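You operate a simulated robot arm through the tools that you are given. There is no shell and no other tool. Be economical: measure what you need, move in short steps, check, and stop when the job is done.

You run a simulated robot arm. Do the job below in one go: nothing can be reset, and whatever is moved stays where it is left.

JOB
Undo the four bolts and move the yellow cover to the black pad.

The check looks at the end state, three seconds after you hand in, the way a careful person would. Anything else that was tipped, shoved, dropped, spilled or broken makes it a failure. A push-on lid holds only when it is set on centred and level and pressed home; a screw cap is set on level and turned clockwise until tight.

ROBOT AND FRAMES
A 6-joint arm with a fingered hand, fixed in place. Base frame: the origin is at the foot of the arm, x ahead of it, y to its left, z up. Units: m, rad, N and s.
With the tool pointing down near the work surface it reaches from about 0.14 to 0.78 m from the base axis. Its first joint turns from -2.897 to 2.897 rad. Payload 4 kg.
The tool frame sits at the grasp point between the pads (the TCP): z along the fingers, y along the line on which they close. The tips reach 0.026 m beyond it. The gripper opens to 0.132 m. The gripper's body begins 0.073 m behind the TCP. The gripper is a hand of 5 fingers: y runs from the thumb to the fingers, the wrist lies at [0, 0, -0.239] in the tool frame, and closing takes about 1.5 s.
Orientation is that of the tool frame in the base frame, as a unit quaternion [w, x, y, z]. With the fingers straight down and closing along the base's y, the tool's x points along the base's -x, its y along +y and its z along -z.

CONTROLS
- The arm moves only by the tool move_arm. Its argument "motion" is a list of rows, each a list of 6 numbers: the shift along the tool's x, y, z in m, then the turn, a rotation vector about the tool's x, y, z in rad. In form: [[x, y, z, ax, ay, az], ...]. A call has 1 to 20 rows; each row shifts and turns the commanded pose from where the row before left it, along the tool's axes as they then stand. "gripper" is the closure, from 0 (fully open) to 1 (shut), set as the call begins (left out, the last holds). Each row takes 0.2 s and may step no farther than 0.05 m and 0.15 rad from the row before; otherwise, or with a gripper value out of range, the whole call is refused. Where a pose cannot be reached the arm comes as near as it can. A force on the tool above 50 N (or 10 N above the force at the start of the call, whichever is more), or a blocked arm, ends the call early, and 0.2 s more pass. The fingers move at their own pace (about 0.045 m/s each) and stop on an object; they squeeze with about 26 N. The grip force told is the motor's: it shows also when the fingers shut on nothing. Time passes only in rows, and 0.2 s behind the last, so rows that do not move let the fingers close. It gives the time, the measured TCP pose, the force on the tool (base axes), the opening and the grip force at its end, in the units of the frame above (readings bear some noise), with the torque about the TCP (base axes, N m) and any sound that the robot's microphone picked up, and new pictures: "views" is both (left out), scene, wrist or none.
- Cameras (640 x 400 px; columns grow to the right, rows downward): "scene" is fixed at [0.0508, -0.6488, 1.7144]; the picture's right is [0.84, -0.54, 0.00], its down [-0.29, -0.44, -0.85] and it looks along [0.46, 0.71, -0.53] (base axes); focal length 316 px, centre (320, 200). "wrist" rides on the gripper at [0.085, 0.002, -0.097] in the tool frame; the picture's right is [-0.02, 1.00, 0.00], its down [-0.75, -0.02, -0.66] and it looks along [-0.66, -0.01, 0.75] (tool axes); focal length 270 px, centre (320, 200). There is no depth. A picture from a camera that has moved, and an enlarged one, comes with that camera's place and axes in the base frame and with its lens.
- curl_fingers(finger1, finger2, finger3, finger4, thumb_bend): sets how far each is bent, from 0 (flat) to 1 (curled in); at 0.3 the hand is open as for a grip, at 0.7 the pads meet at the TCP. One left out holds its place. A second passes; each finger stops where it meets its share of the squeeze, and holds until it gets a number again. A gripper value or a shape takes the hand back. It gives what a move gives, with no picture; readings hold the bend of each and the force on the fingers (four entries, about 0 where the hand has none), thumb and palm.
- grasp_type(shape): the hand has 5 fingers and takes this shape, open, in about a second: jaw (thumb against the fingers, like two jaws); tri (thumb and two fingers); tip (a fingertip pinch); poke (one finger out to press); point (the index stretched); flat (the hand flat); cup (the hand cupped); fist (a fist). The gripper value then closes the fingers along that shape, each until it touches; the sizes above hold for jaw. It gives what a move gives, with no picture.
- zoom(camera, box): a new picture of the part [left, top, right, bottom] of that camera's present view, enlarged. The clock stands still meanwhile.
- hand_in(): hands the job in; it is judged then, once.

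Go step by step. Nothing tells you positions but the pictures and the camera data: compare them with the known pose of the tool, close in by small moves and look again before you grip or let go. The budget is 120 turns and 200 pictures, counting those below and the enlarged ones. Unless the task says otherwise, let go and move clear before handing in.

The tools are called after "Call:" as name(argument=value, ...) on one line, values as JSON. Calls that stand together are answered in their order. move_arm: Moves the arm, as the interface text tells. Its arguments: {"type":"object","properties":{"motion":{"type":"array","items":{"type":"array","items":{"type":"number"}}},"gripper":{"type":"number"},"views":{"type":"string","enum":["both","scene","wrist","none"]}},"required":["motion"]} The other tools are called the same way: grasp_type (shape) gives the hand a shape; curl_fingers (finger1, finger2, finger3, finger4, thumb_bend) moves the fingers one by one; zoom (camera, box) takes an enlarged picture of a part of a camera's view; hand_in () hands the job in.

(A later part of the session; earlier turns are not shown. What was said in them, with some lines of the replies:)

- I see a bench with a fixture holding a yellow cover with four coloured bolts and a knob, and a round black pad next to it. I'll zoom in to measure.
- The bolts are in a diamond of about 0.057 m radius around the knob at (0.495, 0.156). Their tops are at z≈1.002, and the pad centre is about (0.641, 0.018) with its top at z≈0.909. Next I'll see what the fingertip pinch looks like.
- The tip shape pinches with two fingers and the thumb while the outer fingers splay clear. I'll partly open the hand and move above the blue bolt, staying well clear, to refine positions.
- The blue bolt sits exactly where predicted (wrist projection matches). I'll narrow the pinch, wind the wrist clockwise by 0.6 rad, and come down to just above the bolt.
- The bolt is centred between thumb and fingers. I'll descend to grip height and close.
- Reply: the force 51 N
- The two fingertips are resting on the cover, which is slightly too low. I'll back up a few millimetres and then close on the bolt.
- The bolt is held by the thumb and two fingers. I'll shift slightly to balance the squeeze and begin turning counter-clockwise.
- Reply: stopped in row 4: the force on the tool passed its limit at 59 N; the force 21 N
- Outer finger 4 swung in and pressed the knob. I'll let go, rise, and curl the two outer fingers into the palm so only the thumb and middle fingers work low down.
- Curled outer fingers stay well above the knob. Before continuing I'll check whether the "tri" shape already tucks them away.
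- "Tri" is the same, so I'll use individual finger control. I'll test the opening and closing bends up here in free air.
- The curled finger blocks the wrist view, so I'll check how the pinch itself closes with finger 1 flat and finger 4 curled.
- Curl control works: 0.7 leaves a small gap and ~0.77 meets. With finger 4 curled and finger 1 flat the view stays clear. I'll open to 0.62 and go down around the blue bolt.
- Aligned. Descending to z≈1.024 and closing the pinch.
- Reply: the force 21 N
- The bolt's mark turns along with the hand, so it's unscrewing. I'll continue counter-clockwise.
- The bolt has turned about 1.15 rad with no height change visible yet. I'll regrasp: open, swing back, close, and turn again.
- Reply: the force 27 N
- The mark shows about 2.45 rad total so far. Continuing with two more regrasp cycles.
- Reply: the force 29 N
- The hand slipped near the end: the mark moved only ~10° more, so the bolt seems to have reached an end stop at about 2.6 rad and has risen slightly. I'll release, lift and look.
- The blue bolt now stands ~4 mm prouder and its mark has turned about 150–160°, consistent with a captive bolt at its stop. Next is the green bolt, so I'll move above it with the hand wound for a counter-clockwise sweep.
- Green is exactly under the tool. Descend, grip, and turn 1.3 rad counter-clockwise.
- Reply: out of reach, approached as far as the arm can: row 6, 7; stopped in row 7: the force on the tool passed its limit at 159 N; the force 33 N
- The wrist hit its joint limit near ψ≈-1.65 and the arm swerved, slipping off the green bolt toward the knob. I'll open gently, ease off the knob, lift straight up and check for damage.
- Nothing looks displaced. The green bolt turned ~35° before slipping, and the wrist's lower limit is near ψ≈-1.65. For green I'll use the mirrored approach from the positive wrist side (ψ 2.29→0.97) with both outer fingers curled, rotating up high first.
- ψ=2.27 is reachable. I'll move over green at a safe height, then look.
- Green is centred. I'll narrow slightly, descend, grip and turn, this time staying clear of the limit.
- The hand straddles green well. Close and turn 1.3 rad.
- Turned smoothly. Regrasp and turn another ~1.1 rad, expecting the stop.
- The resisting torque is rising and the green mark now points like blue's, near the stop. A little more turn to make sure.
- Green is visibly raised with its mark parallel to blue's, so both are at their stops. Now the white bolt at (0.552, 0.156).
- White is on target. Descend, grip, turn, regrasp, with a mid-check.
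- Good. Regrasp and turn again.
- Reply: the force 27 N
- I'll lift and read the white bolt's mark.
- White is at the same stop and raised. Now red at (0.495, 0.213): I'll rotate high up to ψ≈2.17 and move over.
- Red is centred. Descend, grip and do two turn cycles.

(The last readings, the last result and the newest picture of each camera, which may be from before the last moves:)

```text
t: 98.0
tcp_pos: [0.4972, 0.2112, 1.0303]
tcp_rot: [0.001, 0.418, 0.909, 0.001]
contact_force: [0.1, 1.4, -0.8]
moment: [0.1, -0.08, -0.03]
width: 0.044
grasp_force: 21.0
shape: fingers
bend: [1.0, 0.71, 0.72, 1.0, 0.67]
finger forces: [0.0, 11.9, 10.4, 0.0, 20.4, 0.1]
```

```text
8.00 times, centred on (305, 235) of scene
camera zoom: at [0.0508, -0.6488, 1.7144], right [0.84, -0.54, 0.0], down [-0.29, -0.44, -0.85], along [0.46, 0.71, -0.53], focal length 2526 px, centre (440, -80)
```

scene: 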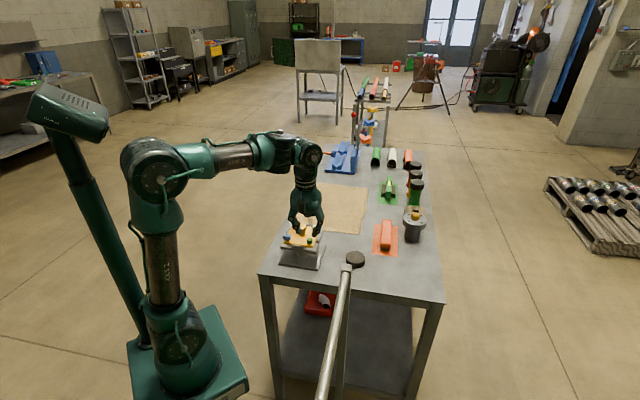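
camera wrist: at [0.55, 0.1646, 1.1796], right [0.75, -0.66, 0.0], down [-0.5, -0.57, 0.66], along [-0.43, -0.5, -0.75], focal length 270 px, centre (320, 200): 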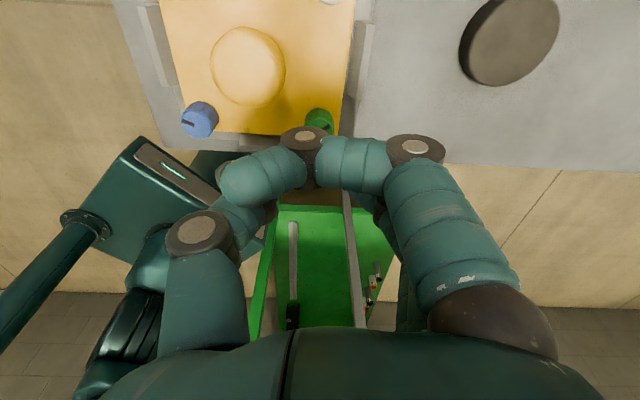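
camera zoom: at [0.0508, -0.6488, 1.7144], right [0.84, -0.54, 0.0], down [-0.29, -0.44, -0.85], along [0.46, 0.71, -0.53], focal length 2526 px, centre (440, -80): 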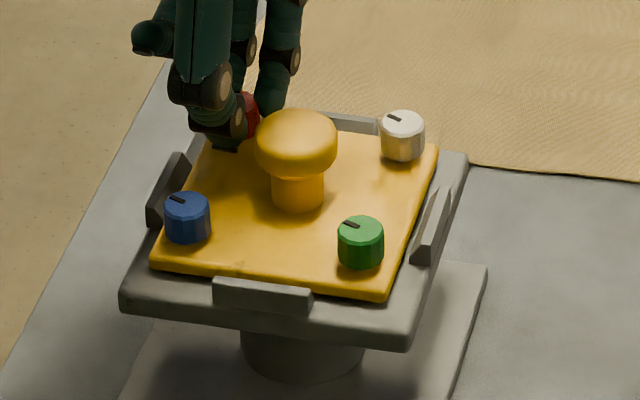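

Second cycle on red.

Call:
curl_fingers(finger2=0.62, finger3=0.62, thumb_bend=0.62)

Call:
move_arm(motion=[[0, 0, 0, 0, 0, 0.13], [0, 0, 0, 0, 0, 0.13], [0, 0, 0, 0, 0, 0.13], [0, 0, 0, 0, 0, 0.13], [0, 0, 0, 0, 0, 0.13], [0, 0, 0, 0, 0, 0.13], [0, 0, 0, 0, 0, 0.13], [0, 0, 0, 0, 0, 0.13], [0, 0, 0, 0, 0, 0.13], [0, 0, 0, 0, 0, 0.13], [0, 0, 0, 0, 0, 0]], views="none")

Call:
curl_fingers(finger2=0.9, finger3=0.9, thumb_bend=0.9)

Call:
move_arm(motion=[[0, 0, 0, 0, 0, -0.13], [0, 0, 0, 0, 0, -0.13], [0, 0, 0, 0, 0, -0.13], [0, 0, 0, 0, 0, -0.13], [0, 0, 0, 0, 0, -0.13], [0, 0, 0, 0, 0, -0.13], [0, 0, 0, 0, 0, -0.13], [0, 0, 0, 0, 0, -0.13], [0, 0, 0, 0, 0, -0.13], [0, 0, 0, 0, 0, -0.13], [0, 0, 0, 0, 0, 0]], views="none")

Call:
curl_fingers(finger2=0.6, finger3=0.6, thumb_bend=0.6)

Call:
move_arm(motion=[[0, 0, -0.02, 0, 0, 0], [0, 0, -0.03, 0, 0, 0], [0, 0, -0.03, 0, 0, 0], [0, 0, -0.03, 0, 0, 0], [0, 0, 0, 0, 0, 0]], views="none")

Call:
zoom(camera="scene", box=[280, 210, 330, 260])

```text
t: 99.0
tcp_pos: [0.4966, 0.2136, 1.0301]
tcp_rot: [0.001, 0.419, 0.908, -0.001]
contact_force: [-0.5, 0.6, -0.4]
moment: [-0.02, 0.01, 0.0]
width: 0.0468
grasp_force: 0.0
shape: fingers
bend: [1.0, 0.62, 0.62, 1.0, 0.62]
finger forces: [0.0, 0.0, 0.1, 0.1, 0.0, 0.0]
```

```text
t: 101.4
tcp_pos: [0.496, 0.2136, 1.0304]
tcp_rot: [0.001, 0.883, 0.47, 0.0]
contact_force: [0.0, 0.6, -0.4]
moment: [0.01, 0.03, 0.03]
width: 0.0469
grasp_force: 0.0
shape: fingers
bend: [1.0, 0.62, 0.62, 1.0, 0.62]
finger forces: [0.0, 0.0, 0.0, 0.0, 0.0, 0.0]
```

```text
t: 102.4
tcp_pos: [0.4964, 0.2118, 1.0286]
tcp_rot: [0.001, 0.882, 0.472, -0.001]
contact_force: [-6.8, 5.3, -5.8]
moment: [0.01, -0.03, 0.01]
width: 0.0446
grasp_force: 19.0
shape: fingers
bend: [1.0, 0.71, 0.71, 1.0, 0.67]
finger forces: [0.1, 7.9, 7.8, 0.1, 22.6, 0.1]
```

```text
t: 104.8
tcp_pos: [0.4952, 0.2113, 1.0299]
tcp_rot: [0.002, 0.417, 0.909, 0.0]
contact_force: [-3.2, -3.1, -1.1]
moment: [0.02, 0.02, -0.33]
width: 0.044
grasp_force: 23.7
shape: fingers
bend: [1.0, 0.71, 0.71, 1.0, 0.68]
finger forces: [0.0, 9.1, 16.9, 0.0, 21.7, 0.0]
```

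```text
t: 105.8
tcp_pos: [0.4959, 0.2121, 1.0292]
tcp_rot: [0.0, 0.417, 0.909, 0.0]
contact_force: [-0.3, -0.2, 1.3]
moment: [0.0, -0.05, 0.01]
width: 0.0478
grasp_force: 0.5
shape: fingers
bend: [1.0, 0.6, 0.6, 1.0, 0.6]
finger forces: [0.0, 0.0, 1.0, 0.0, 0.1, 0.1]
```

```text
t: 107.0
tcp_pos: [0.4958, 0.2137, 1.141]
tcp_rot: [0.001, 0.418, 0.909, 0.0]
contact_force: [0.7, 0.7, 0.8]
moment: [-0.03, 0.01, -0.02]
width: 0.0478
grasp_force: 0.0
shape: fingers
bend: [1.0, 0.6, 0.6, 1.0, 0.6]
finger forces: [0.1, 0.0, 0.1, 0.1, 0.0, 0.1]
```

```text
8.00 times, centred on (305, 235) of scene
camera zoom: at [0.0508, -0.6488, 1.7144], right [0.84, -0.54, 0.0], down [-0.29, -0.44, -0.85], along [0.46, 0.71, -0.53], focal length 2526 px, centre (440, -80)
```

zoom: 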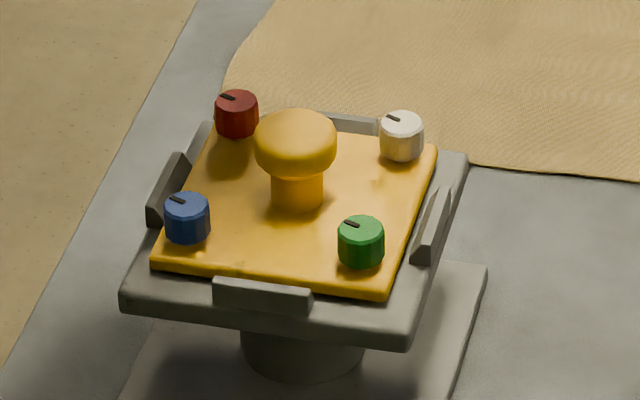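

All four bolts are raised with parallel marks, so they are undone. Now the knob at (0.495, 0.1565): I'll approach with the closing axis on the diagonal so fingers pass between the bolts.

Call:
curl_fingers(finger2=0.48, finger3=0.48, thumb_bend=0.48)

Call:
move_arm(motion=[[0, 0, 0, 0, 0, -0.075], [-0.02, -0.0205, 0, 0, 0, 0], [-0.02, -0.0205, 0, 0, 0, 0], [0, 0, 0.03, 0, 0, 0], [0, 0, 0.02, 0, 0, 0], [0, 0, 0, 0, 0, 0]], views="wrist")

Call:
zoom(camera="scene", box=[270, 190, 340, 260])

```text
t: 108.0
tcp_pos: [0.4962, 0.2126, 1.1398]
tcp_rot: [0.001, 0.418, 0.909, 0.0]
contact_force: [0.8, 0.3, -0.4]
moment: [0.0, 0.0, 0.03]
width: 0.0537
grasp_force: 0.0
shape: fingers
bend: [1.0, 0.48, 0.48, 1.0, 0.48]
finger forces: [0.0, 0.0, 0.0, 0.0, 0.0, 0.1]
```

```text
t: 109.4
tcp_pos: [0.494, 0.1545, 1.0886]
tcp_rot: [0.001, 0.383, 0.924, 0.0]
contact_force: [0.0, -0.7, -0.4]
moment: [-0.05, 0.0, -0.01]
width: 0.0536
grasp_force: 0.0
shape: fingers
bend: [1.0, 0.48, 0.48, 1.0, 0.48]
finger forces: [0.0, 0.0, 0.0, 0.0, 0.1, 0.0]
camera wrist: at [0.4359, 0.2156, 1.184], right [0.72, 0.69, 0.0], down [0.52, -0.54, 0.66], along [0.46, -0.48, -0.75], focal length 270 px, centre (320, 200)
```

wrist: 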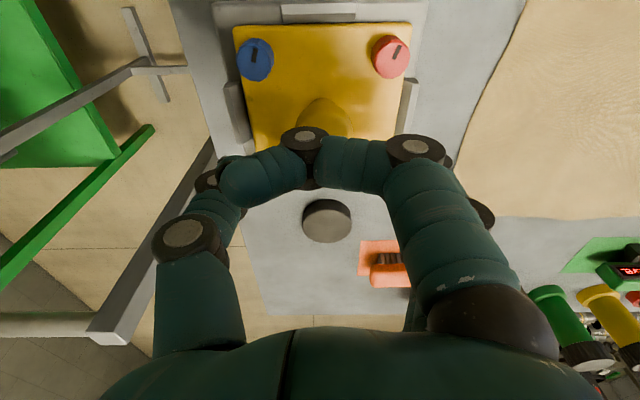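

```text
5.71 times, centred on (305, 225) of scene
camera zoom: at [0.0508, -0.6488, 1.7144], right [0.84, -0.54, 0.0], down [-0.29, -0.44, -0.85], along [0.46, 0.71, -0.53], focal length 1805 px, centre (406, 57)
```

zoom: 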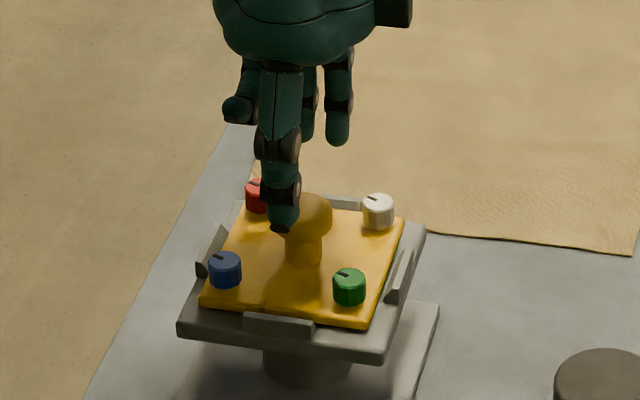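

Slight centring correction, then lower around the knob in stages.

Call:
move_arm(motion=[[0.0007, 0.002, 0.02, 0, 0, 0], [0, 0, 0.015, 0, 0, 0], [0, 0, 0.01, 0, 0, 0], [0, 0, 0.0075, 0, 0, 0], [0, 0, 0, 0, 0, 0]], views="none")

Call:
curl_fingers(finger2=0.57, finger3=0.57, thumb_bend=0.57)

Call:
zoom(camera="scene", box=[280, 205, 330, 255])

Call:
zoom(camera="wrist", box=[200, 60, 440, 240])

```text
t: 110.6
tcp_pos: [0.497, 0.1567, 1.0361]
tcp_rot: [0.001, 0.384, 0.923, -0.001]
contact_force: [-0.1, -0.5, -0.7]
moment: [0.0, 0.03, -0.02]
width: 0.0532
grasp_force: 0.1
shape: fingers
bend: [1.0, 0.48, 0.48, 1.0, 0.48]
finger forces: [0.1, 0.1, 0.0, 0.0, 0.0, 0.0]
```

```text
t: 111.6
tcp_pos: [0.496, 0.1557, 1.0365]
tcp_rot: [0.001, 0.384, 0.923, 0.0]
contact_force: [-0.1, -0.3, -0.8]
moment: [0.0, -0.03, 0.0]
width: 0.0496
grasp_force: 0.1
shape: fingers
bend: [1.0, 0.56, 0.56, 1.0, 0.56]
finger forces: [0.0, 0.1, 0.0, 0.0, 0.0, 0.0]
```

```text
8.00 times, centred on (305, 230) of scene
camera zoom: at [0.0508, -0.6488, 1.7144], right [0.84, -0.54, 0.0], down [-0.29, -0.44, -0.85], along [0.46, 0.71, -0.53], focal length 2526 px, centre (440, -40)
```

zoom: 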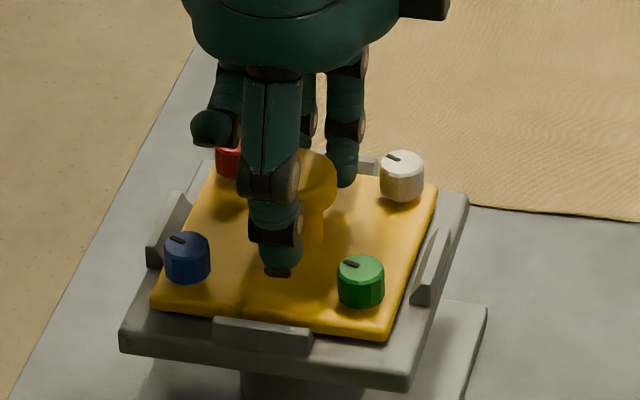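

```text
2.22 times, centred on (320, 150) of wrist
camera zoom: at [0.4375, 0.2173, 1.1324], right [0.72, 0.69, 0.0], down [0.52, -0.54, 0.66], along [0.46, -0.48, -0.75], focal length 601 px, centre (320, 311)
```

zoom: 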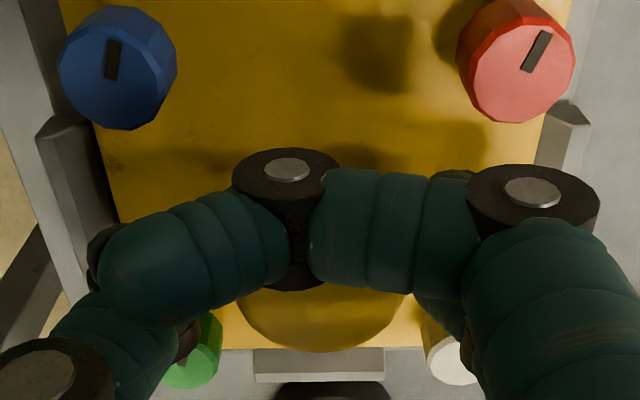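

Fingers straddle the knob. Lower a bit more and close under the head.

Call:
move_arm(motion=[[0, 0, 0.004, 0, 0, 0], [0, 0, 0.003, 0, 0, 0], [0, 0, 0, 0, 0, 0]], views="none")

Call:
curl_fingers(finger2=0.95, finger3=0.95, thumb_bend=0.95)

Call:
zoom(camera="scene", box=[280, 205, 330, 255])

```text
t: 112.4
tcp_pos: [0.4967, 0.156, 1.0291]
tcp_rot: [0.0, 0.384, 0.923, -0.001]
contact_force: [0.1, -0.6, 0.0]
moment: [0.03, -0.02, 0.01]
width: 0.0497
grasp_force: 0.2
shape: fingers
bend: [1.0, 0.56, 0.56, 1.0, 0.56]
finger forces: [0.0, 0.0, 0.0, 0.0, 0.1, 0.0]
```

```text
t: 113.4
tcp_pos: [0.4964, 0.1548, 1.0309]
tcp_rot: [0.001, 0.383, 0.924, 0.0]
contact_force: [-3.5, -6.9, -8.0]
moment: [-0.12, 0.09, 0.01]
width: 0.0431
grasp_force: 23.2
shape: fingers
bend: [1.0, 0.72, 0.72, 1.0, 0.68]
finger forces: [0.1, 9.9, 9.4, 0.0, 26.0, 0.1]
```

```text
8.00 times, centred on (305, 230) of scene
camera zoom: at [0.0508, -0.6488, 1.7144], right [0.84, -0.54, 0.0], down [-0.29, -0.44, -0.85], along [0.46, 0.71, -0.53], focal length 2526 px, centre (440, -40)
```

zoom: 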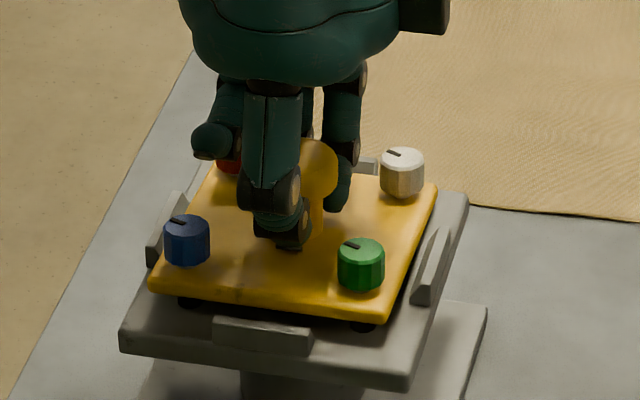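

The pinch wedged under the head and the cover has already lifted free and level. Lift slowly and check.

Call:
move_arm(motion=[[0, 0, -0.01, 0, 0, 0], [0, 0, -0.01, 0, 0, 0], [0, 0, -0.02, 0, 0, 0], [0, 0, -0.02, 0, 0, 0], [0, 0, 0, 0, 0, 0]], views="wrist")

Call:
zoom(camera="scene", box=[270, 185, 340, 255])

```text
t: 114.6
tcp_pos: [0.4965, 0.1568, 1.09]
tcp_rot: [0.001, 0.384, 0.923, 0.0]
contact_force: [-0.2, 0.1, -11.2]
moment: [-0.03, -0.04, 0.02]
width: 0.0428
grasp_force: 21.0
shape: fingers
bend: [1.0, 0.72, 0.72, 1.0, 0.68]
finger forces: [0.0, 10.9, 9.5, 0.0, 20.9, 0.1]
camera wrist: at [0.4379, 0.2181, 1.1855], right [0.72, 0.69, 0.0], down [0.52, -0.54, 0.66], along [0.46, -0.48, -0.75], focal length 270 px, centre (320, 200)
```

wrist: 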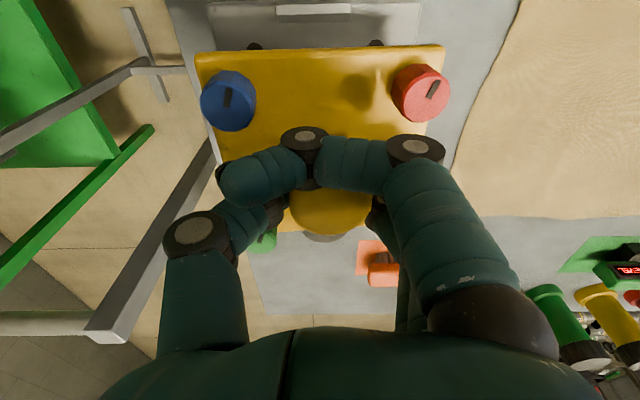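

```text
5.71 times, centred on (305, 220) of scene
camera zoom: at [0.0508, -0.6488, 1.7144], right [0.84, -0.54, 0.0], down [-0.29, -0.44, -0.85], along [0.46, 0.71, -0.53], focal length 1805 px, centre (406, 86)
```

zoom: 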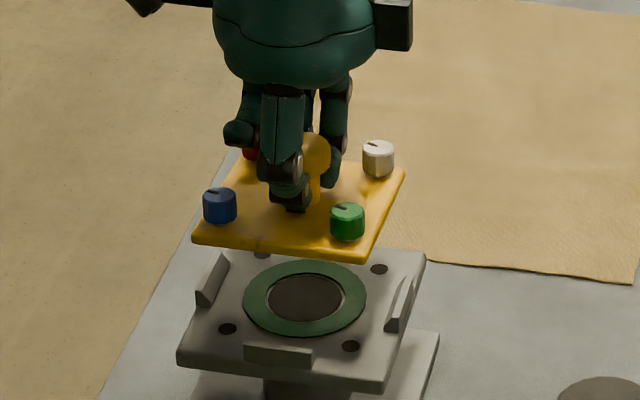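

The cover is off and level. I'll zoom on the pad to pin down its centre before carrying.

Call:
zoom(camera="scene", box=[330, 235, 380, 285])

```text
8.00 times, centred on (355, 260) of scene
camera zoom: at [0.0508, -0.6488, 1.7144], right [0.84, -0.54, 0.0], down [-0.29, -0.44, -0.85], along [0.46, 0.71, -0.53], focal length 2526 px, centre (40, -280)
```

zoom: 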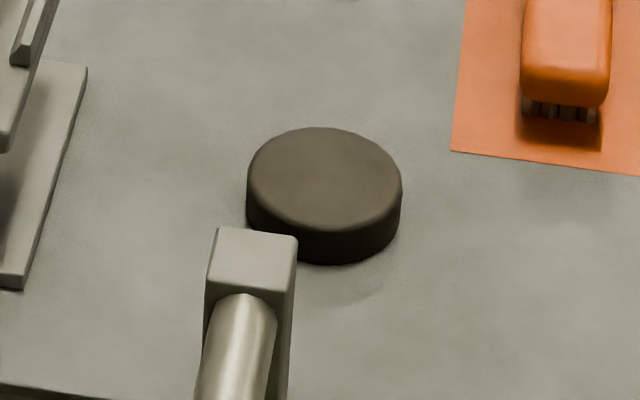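

From scene the pad centre is ~(0.643, 0.021). I'll lift a bit and yaw so the wrist camera sees the pad for a second fix.

Call:
move_arm(motion=[[0, 0, -0.02, 0, 0, 0], [0, 0, -0.02, 0, 0, 0], [0, 0, 0, 0, 0, -0.1], [0, 0, 0, 0, 0, -0.1], [0, 0, 0, 0, 0, -0.1], [0, 0, 0, 0, 0, -0.1], [0, 0, 0, 0, 0, -0.1], [0, 0, 0, 0, 0, -0.1], [0, 0, 0, 0, 0, -0.1], [0, 0, 0, 0, 0, 0]], views="wrist")

```text
t: 116.8
tcp_pos: [0.4969, 0.1572, 1.1303]
tcp_rot: [0.0, 0.042, 0.999, -0.001]
contact_force: [-0.3, 0.0, -10.5]
moment: [-0.03, -0.02, -0.01]
width: 0.0425
grasp_force: 21.2
shape: fingers
bend: [1.0, 0.72, 0.72, 1.0, 0.69]
finger forces: [0.1, 11.2, 9.5, 0.0, 20.7, 0.0]
camera wrist: at [0.4113, 0.1657, 1.2257], right [0.11, 0.99, 0.0], down [0.75, -0.08, 0.66], along [0.66, -0.07, -0.75], focal length 270 px, centre (320, 200)
```

wrist: 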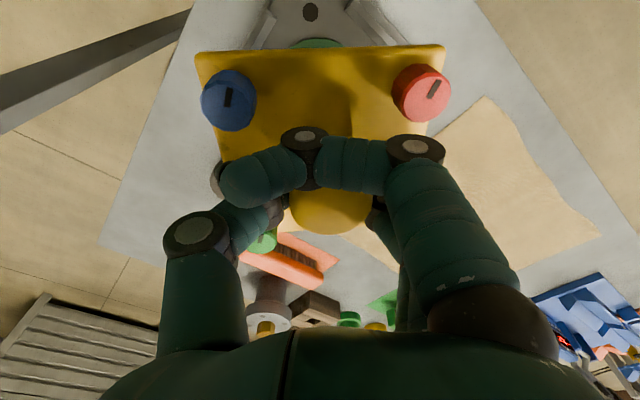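

Pad is just hidden by the thumb; yaw a little more.

Call:
move_arm(motion=[[0, 0, 0, 0, 0, -0.1], [0, 0, 0, 0, 0, -0.1], [0, 0, 0, 0, 0, -0.1], [0, 0, 0, 0, 0, -0.1], [0, 0, 0, 0, 0, 0]], views="none")

Call:
zoom(camera="wrist", box=[60, 80, 260, 240])

```text
t: 118.0
tcp_pos: [0.496, 0.1578, 1.1298]
tcp_rot: [0.001, -0.157, 0.988, -0.001]
contact_force: [0.0, 0.6, -10.5]
moment: [-0.02, -0.04, 0.02]
width: 0.0427
grasp_force: 20.9
shape: fingers
bend: [1.0, 0.72, 0.72, 1.0, 0.69]
finger forces: [0.1, 11.3, 9.6, 0.1, 20.7, 0.1]
```

```text
2.50 times, centred on (160, 160) of wrist
camera zoom: at [0.4144, 0.1323, 1.2255], right [-0.29, 0.96, 0.0], down [0.72, 0.22, 0.66], along [0.63, 0.19, -0.75], focal length 676 px, centre (720, 300)
```

zoom: 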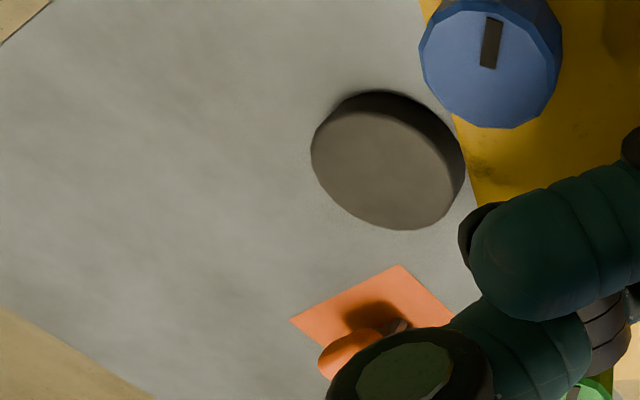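

Combined fix: pad centre ≈ (0.642, 0.018). I'll square the cover with the table (ψ=0), carry it over the pad and lower to z≈1.0.

Call:
move_arm(motion=[[0, 0, 0, 0, 0, 0.105], [0, 0, 0, 0, 0, 0.105], [0, 0, 0, 0, 0, 0.105], [-0.0243, -0.0233, 0, 0, 0, 0], [-0.0243, -0.0233, 0, 0, 0, 0], [-0.0243, -0.0233, 0, 0, 0, 0], [-0.0243, -0.0233, 0, 0, 0, 0], [-0.0243, -0.0233, 0, 0, 0, 0], [-0.0243, -0.0233, 0, 0, 0, 0], [0, 0, 0.03, 0, 0, 0], [0, 0, 0.03, 0, 0, 0], [0, 0, 0.03, 0, 0, 0], [0, 0, 0.02, 0, 0, 0], [0, 0, 0.01, 0, 0, 0], [0, 0, 0, 0, 0, 0]], views="wrist")

Call:
zoom(camera="scene", box=[310, 205, 400, 295])

```text
t: 121.2
tcp_pos: [0.6427, 0.0172, 1.0098]
tcp_rot: [0.0, 0.001, 1.0, -0.001]
contact_force: [0.3, -0.2, -10.2]
moment: [-0.01, -0.03, -0.01]
width: 0.0422
grasp_force: 21.6
shape: fingers
bend: [1.0, 0.72, 0.72, 1.0, 0.69]
finger forces: [0.0, 12.4, 10.3, 0.0, 20.8, 0.0]
camera wrist: at [0.5572, 0.0195, 1.1051], right [0.02, 1.0, 0.0], down [0.75, -0.02, 0.66], along [0.66, -0.02, -0.75], focal length 270 px, centre (320, 200)
```

wrist: 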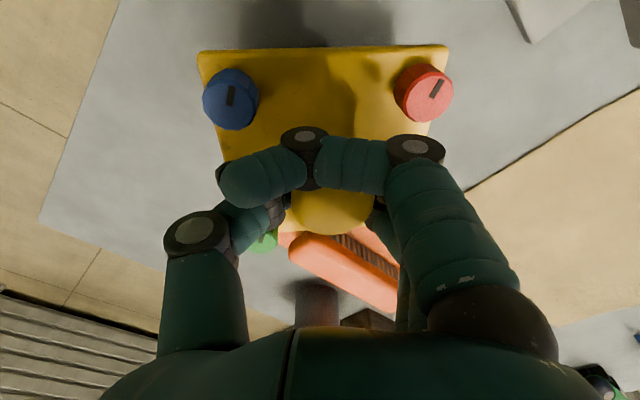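

```text
4.44 times, centred on (355, 250) of scene
camera zoom: at [0.0508, -0.6488, 1.7144], right [0.84, -0.54, 0.0], down [-0.29, -0.44, -0.85], along [0.46, 0.71, -0.53], focal length 1404 px, centre (164, -22)
```

zoom: 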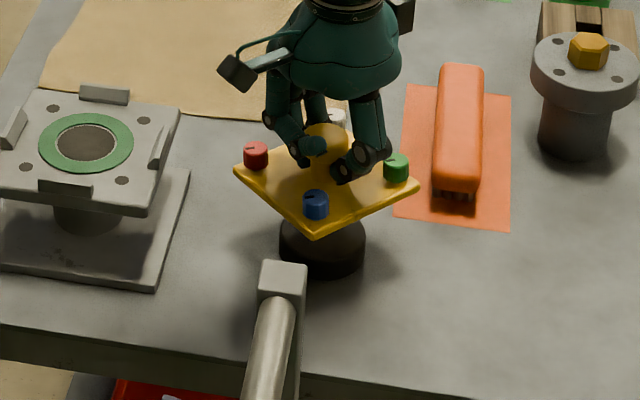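

Cover is over the pad. Lower to just above, and check.

Call:
move_arm(motion=[[0, 0, 0.02, 0, 0, 0], [0, 0, 0.02, 0, 0, 0], [0, 0, 0.012, 0, 0, 0], [0, 0, 0, 0, 0, 0]], views="none")

Call:
zoom(camera="scene", box=[320, 225, 390, 295])

```text
t: 122.2
tcp_pos: [0.6435, 0.017, 0.9584]
tcp_rot: [0.004, 0.001, 1.0, -0.001]
contact_force: [2.4, -7.1, 18.8]
moment: [0.28, 0.05, 0.01]
width: 0.0419
grasp_force: 26.8
shape: fingers
bend: [1.0, 0.73, 0.73, 1.0, 0.69]
finger forces: [0.0, 16.9, 8.9, 0.0, 27.9, 0.0]
```

```text
5.71 times, centred on (355, 260) of scene
camera zoom: at [0.0508, -0.6488, 1.7144], right [0.84, -0.54, 0.0], down [-0.29, -0.44, -0.85], along [0.46, 0.71, -0.53], focal length 1805 px, centre (120, -143)
```

zoom: 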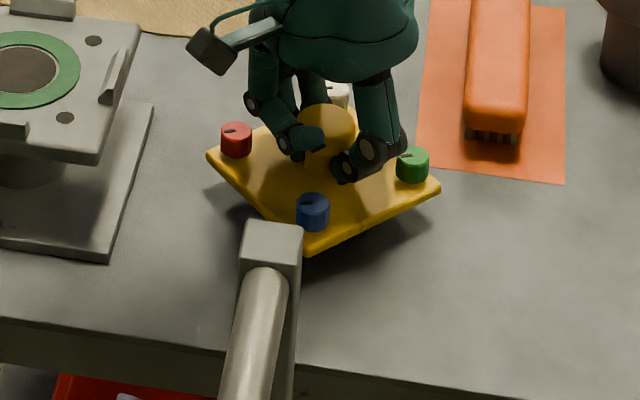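

The cover is resting on the pad. Ease the pressure and open the fingers gently.

Call:
move_arm(motion=[[0, 0, -0.0015, 0, 0, 0], [0, 0, 0, 0, 0, 0]], views="none")

Call:
curl_fingers(finger2=0.62, finger3=0.62, thumb_bend=0.62)

Call:
curl_fingers(finger2=0.47, finger3=0.47, thumb_bend=0.47)

Call:
zoom(camera="scene", box=[320, 225, 390, 295])

Call:
zoom(camera="wrist", box=[0, 0, 640, 400])

```text
t: 122.8
tcp_pos: [0.6425, 0.0161, 0.9598]
tcp_rot: [0.002, 0.001, 1.0, -0.001]
contact_force: [7.5, -8.2, 16.7]
moment: [0.18, -0.01, 0.01]
width: 0.0419
grasp_force: 27.1
shape: fingers
bend: [1.0, 0.73, 0.73, 1.0, 0.69]
finger forces: [0.0, 14.5, 10.7, 0.0, 28.9, 0.0]
```

```text
t: 123.4
tcp_pos: [0.6421, 0.0172, 0.9643]
tcp_rot: [0.005, 0.0, 1.0, 0.0]
contact_force: [-2.0, -1.1, 17.4]
moment: [-0.11, 0.16, 0.0]
width: 0.0457
grasp_force: 11.6
shape: fingers
bend: [1.0, 0.64, 0.63, 1.0, 0.64]
finger forces: [0.0, 5.6, 1.8, 0.1, 15.2, 0.0]
stopped: the force on the tool passed its limit at 52 N (the readings are from after the stop); the commanded pose is now the measured one
```

```text
t: 124.0
tcp_pos: [0.6451, 0.0194, 0.9669]
tcp_rot: [0.009, -0.001, 1.0, 0.0]
contact_force: [0.8, 1.5, 8.0]
moment: [-0.24, 0.03, 0.07]
width: 0.0536
grasp_force: 4.2
shape: fingers
bend: [1.0, 0.47, 0.47, 1.0, 0.48]
finger forces: [0.0, 1.2, 0.0, 0.0, 7.1, 0.0]
stopped: the force on the tool passed its limit at 52 N (the readings are from after the stop); the commanded pose is now the measured one
```

```text
5.71 times, centred on (355, 260) of scene
camera zoom: at [0.0508, -0.6488, 1.7144], right [0.84, -0.54, 0.0], down [-0.29, -0.44, -0.85], along [0.46, 0.71, -0.53], focal length 1805 px, centre (120, -143)
```

zoom: 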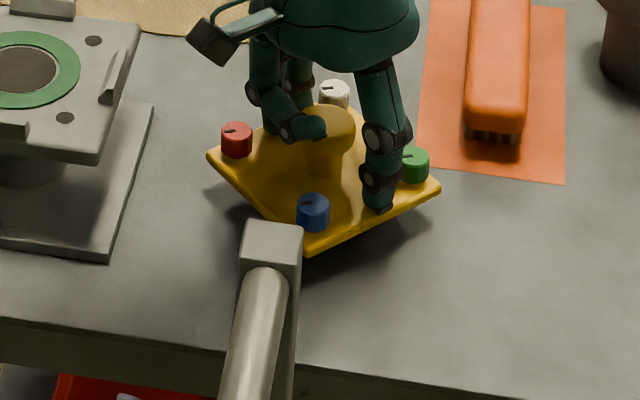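

```text
1.00 times, centred on (320, 200) of wrist (not enlarged: the box is as wide or as high as the picture)
camera zoom: at [0.5584, 0.0201, 1.0605], right [0.02, 1.0, 0.0], down [0.74, -0.01, 0.67], along [0.67, -0.01, -0.74], focal length 270 px, centre (320, 200)
```

zoom: 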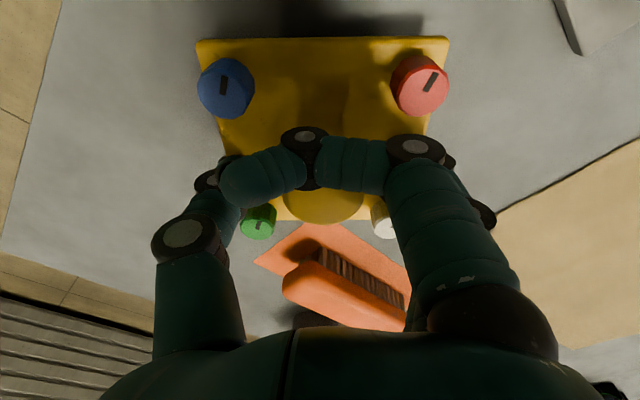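

The fingers are open and the cover hasn't moved. Lift straight up slowly.

Call:
move_arm(motion=[[0, 0, -0.005, 0, 0, 0], [0, 0, -0.008, 0, 0, 0], [0, 0, -0.01, 0, 0, 0], [0, 0, 0, 0, 0, 0]], views="none")

Call:
zoom(camera="scene", box=[320, 225, 390, 295])

```text
t: 125.0
tcp_pos: [0.645, 0.0189, 0.9901]
tcp_rot: [0.008, 0.0, 1.0, 0.0]
contact_force: [0.1, 0.2, -0.5]
moment: [-0.02, 0.01, -0.02]
width: 0.0539
grasp_force: 0.1
shape: fingers
bend: [1.0, 0.47, 0.47, 1.0, 0.47]
finger forces: [0.0, 0.0, 0.0, 0.0, 0.0, 0.0]
```

```text
5.71 times, centred on (355, 260) of scene
camera zoom: at [0.0508, -0.6488, 1.7144], right [0.84, -0.54, 0.0], down [-0.29, -0.44, -0.85], along [0.46, 0.71, -0.53], focal length 1805 px, centre (120, -143)
```

zoom: 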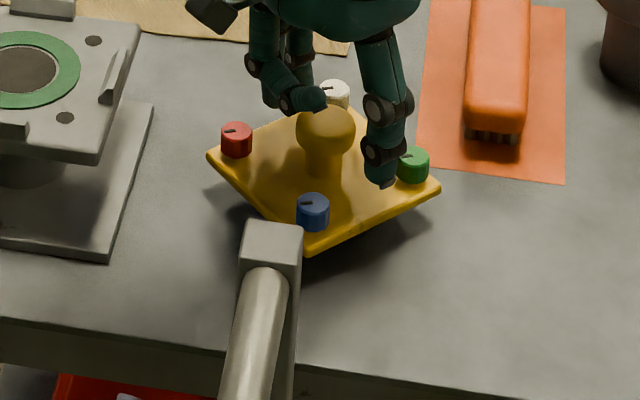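

Released cleanly with no force. Move well up and back, then check the whole scene.

Call:
move_arm(motion=[[0, 0, -0.03, 0, 0, 0], [0, 0, -0.04, 0, 0, 0], [0, 0, -0.04, 0, 0, 0], [0, 0, -0.04, 0, 0, 0], [0.04, 0.03, -0.03, 0, 0, 0], [0.04, 0.03, 0, 0, 0, 0], [0.04, 0.03, 0, 0, 0, 0], [0.04, 0.03, 0, 0, 0, 0], [0, 0, 0, 0, 0, 0]], views="both")

Call:
zoom(camera="scene", box=[270, 205, 400, 295])

Call:
zoom(camera="scene", box=[335, 235, 385, 285])

```text
refused: row 5 steps farther than a row can; nothing moved
```

```text
4.44 times, centred on (335, 250) of scene
camera zoom: at [0.0508, -0.6488, 1.7144], right [0.84, -0.54, 0.0], down [-0.29, -0.44, -0.85], along [0.46, 0.71, -0.53], focal length 1404 px, centre (253, -22)
```

zoom: 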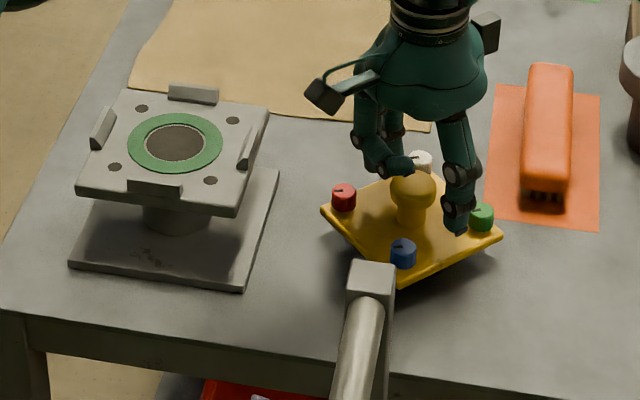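

```text
8.00 times, centred on (360, 260) of scene
camera zoom: at [0.0508, -0.6488, 1.7144], right [0.84, -0.54, 0.0], down [-0.29, -0.44, -0.85], along [0.46, 0.71, -0.53], focal length 2526 px, centre (0, -280)
```

zoom: 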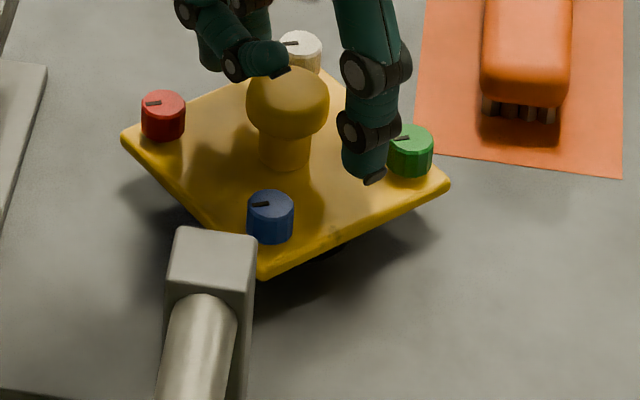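

One row was too long; I'll retreat with shorter steps.

Call:
move_arm(motion=[[0, 0, -0.03, 0, 0, 0], [0, 0, -0.04, 0, 0, 0], [0, 0, -0.04, 0, 0, 0], [0, 0, -0.04, 0, 0, 0], [0.03, 0.03, 0, 0, 0, 0], [0.03, 0.03, 0, 0, 0, 0], [0.03, 0.03, 0, 0, 0, 0], [0.03, 0.03, 0, 0, 0, 0], [0.03, 0, 0, 0, 0, 0], [0, 0, 0, 0, 0, 0]], views="both")

Call:
zoom(camera="scene", box=[335, 235, 385, 285])

Call:
zoom(camera="wrist", box=[100, 60, 340, 240])

```text
t: 127.2
tcp_pos: [0.4908, 0.1372, 1.1367]
tcp_rot: [0.007, 0.0, 1.0, 0.0]
contact_force: [-0.7, -0.3, -0.1]
moment: [0.02, -0.02, -0.01]
width: 0.054
grasp_force: 0.1
shape: fingers
bend: [1.0, 0.47, 0.47, 1.0, 0.47]
finger forces: [0.1, 0.1, 0.0, 0.1, 0.1, 0.0]
camera wrist: at [0.4038, 0.1391, 1.2303], right [0.02, 1.0, 0.0], down [0.74, -0.01, 0.67], along [0.67, -0.01, -0.74], focal length 270 px, centre (320, 200)
```

scene: 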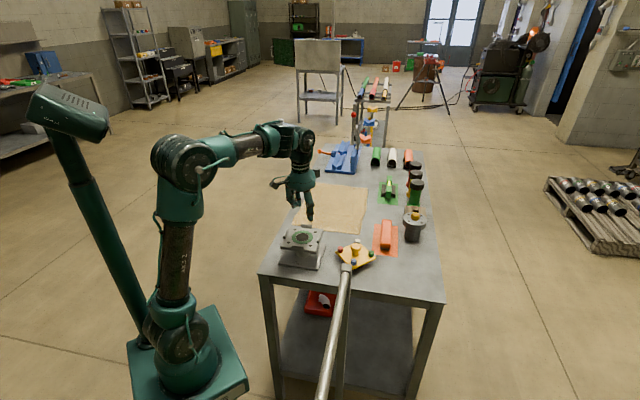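
wrist: 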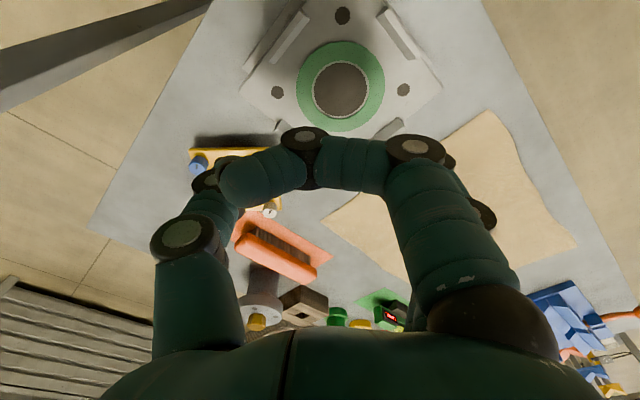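

```text
8.00 times, centred on (360, 260) of scene
camera zoom: at [0.0508, -0.6488, 1.7144], right [0.84, -0.54, 0.0], down [-0.29, -0.44, -0.85], along [0.46, 0.71, -0.53], focal length 2526 px, centre (0, -280)
```

zoom: 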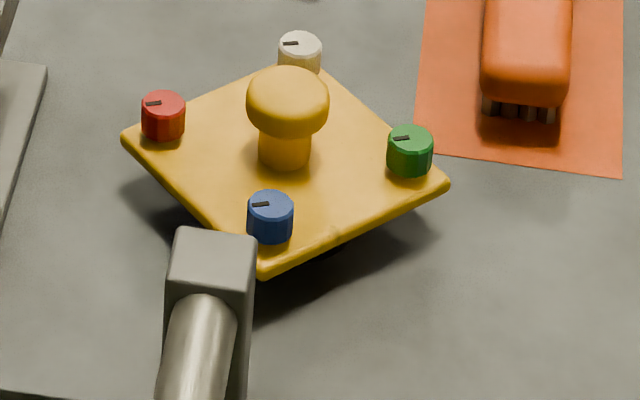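

```text
2.22 times, centred on (220, 150) of wrist
camera zoom: at [0.4038, 0.1391, 1.2303], right [0.02, 1.0, 0.0], down [0.74, -0.01, 0.67], along [0.67, -0.01, -0.74], focal length 601 px, centre (542, 311)
```

zoom: 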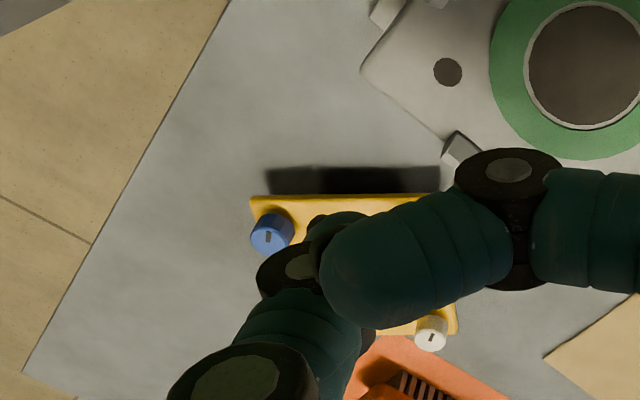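

The cover sits level and centred on the pad, with all four bolts undone. The arm is clear and nothing else has moved, so I'm handing in.

Call:
hand_in()

```text
The job is handed in.
```

I undid all four bolts to their stops and set the yellow cover on the black pad, level and within a few millimetres of centre. The job is handed in, and I haven't seen the check's result.

The bolts are captive and stayed in the cover. While turning the green bolt the wrist hit its joint limit. The hand slipped off towards the knob with a brief 159 N force, but afterwards I saw nothing displaced.
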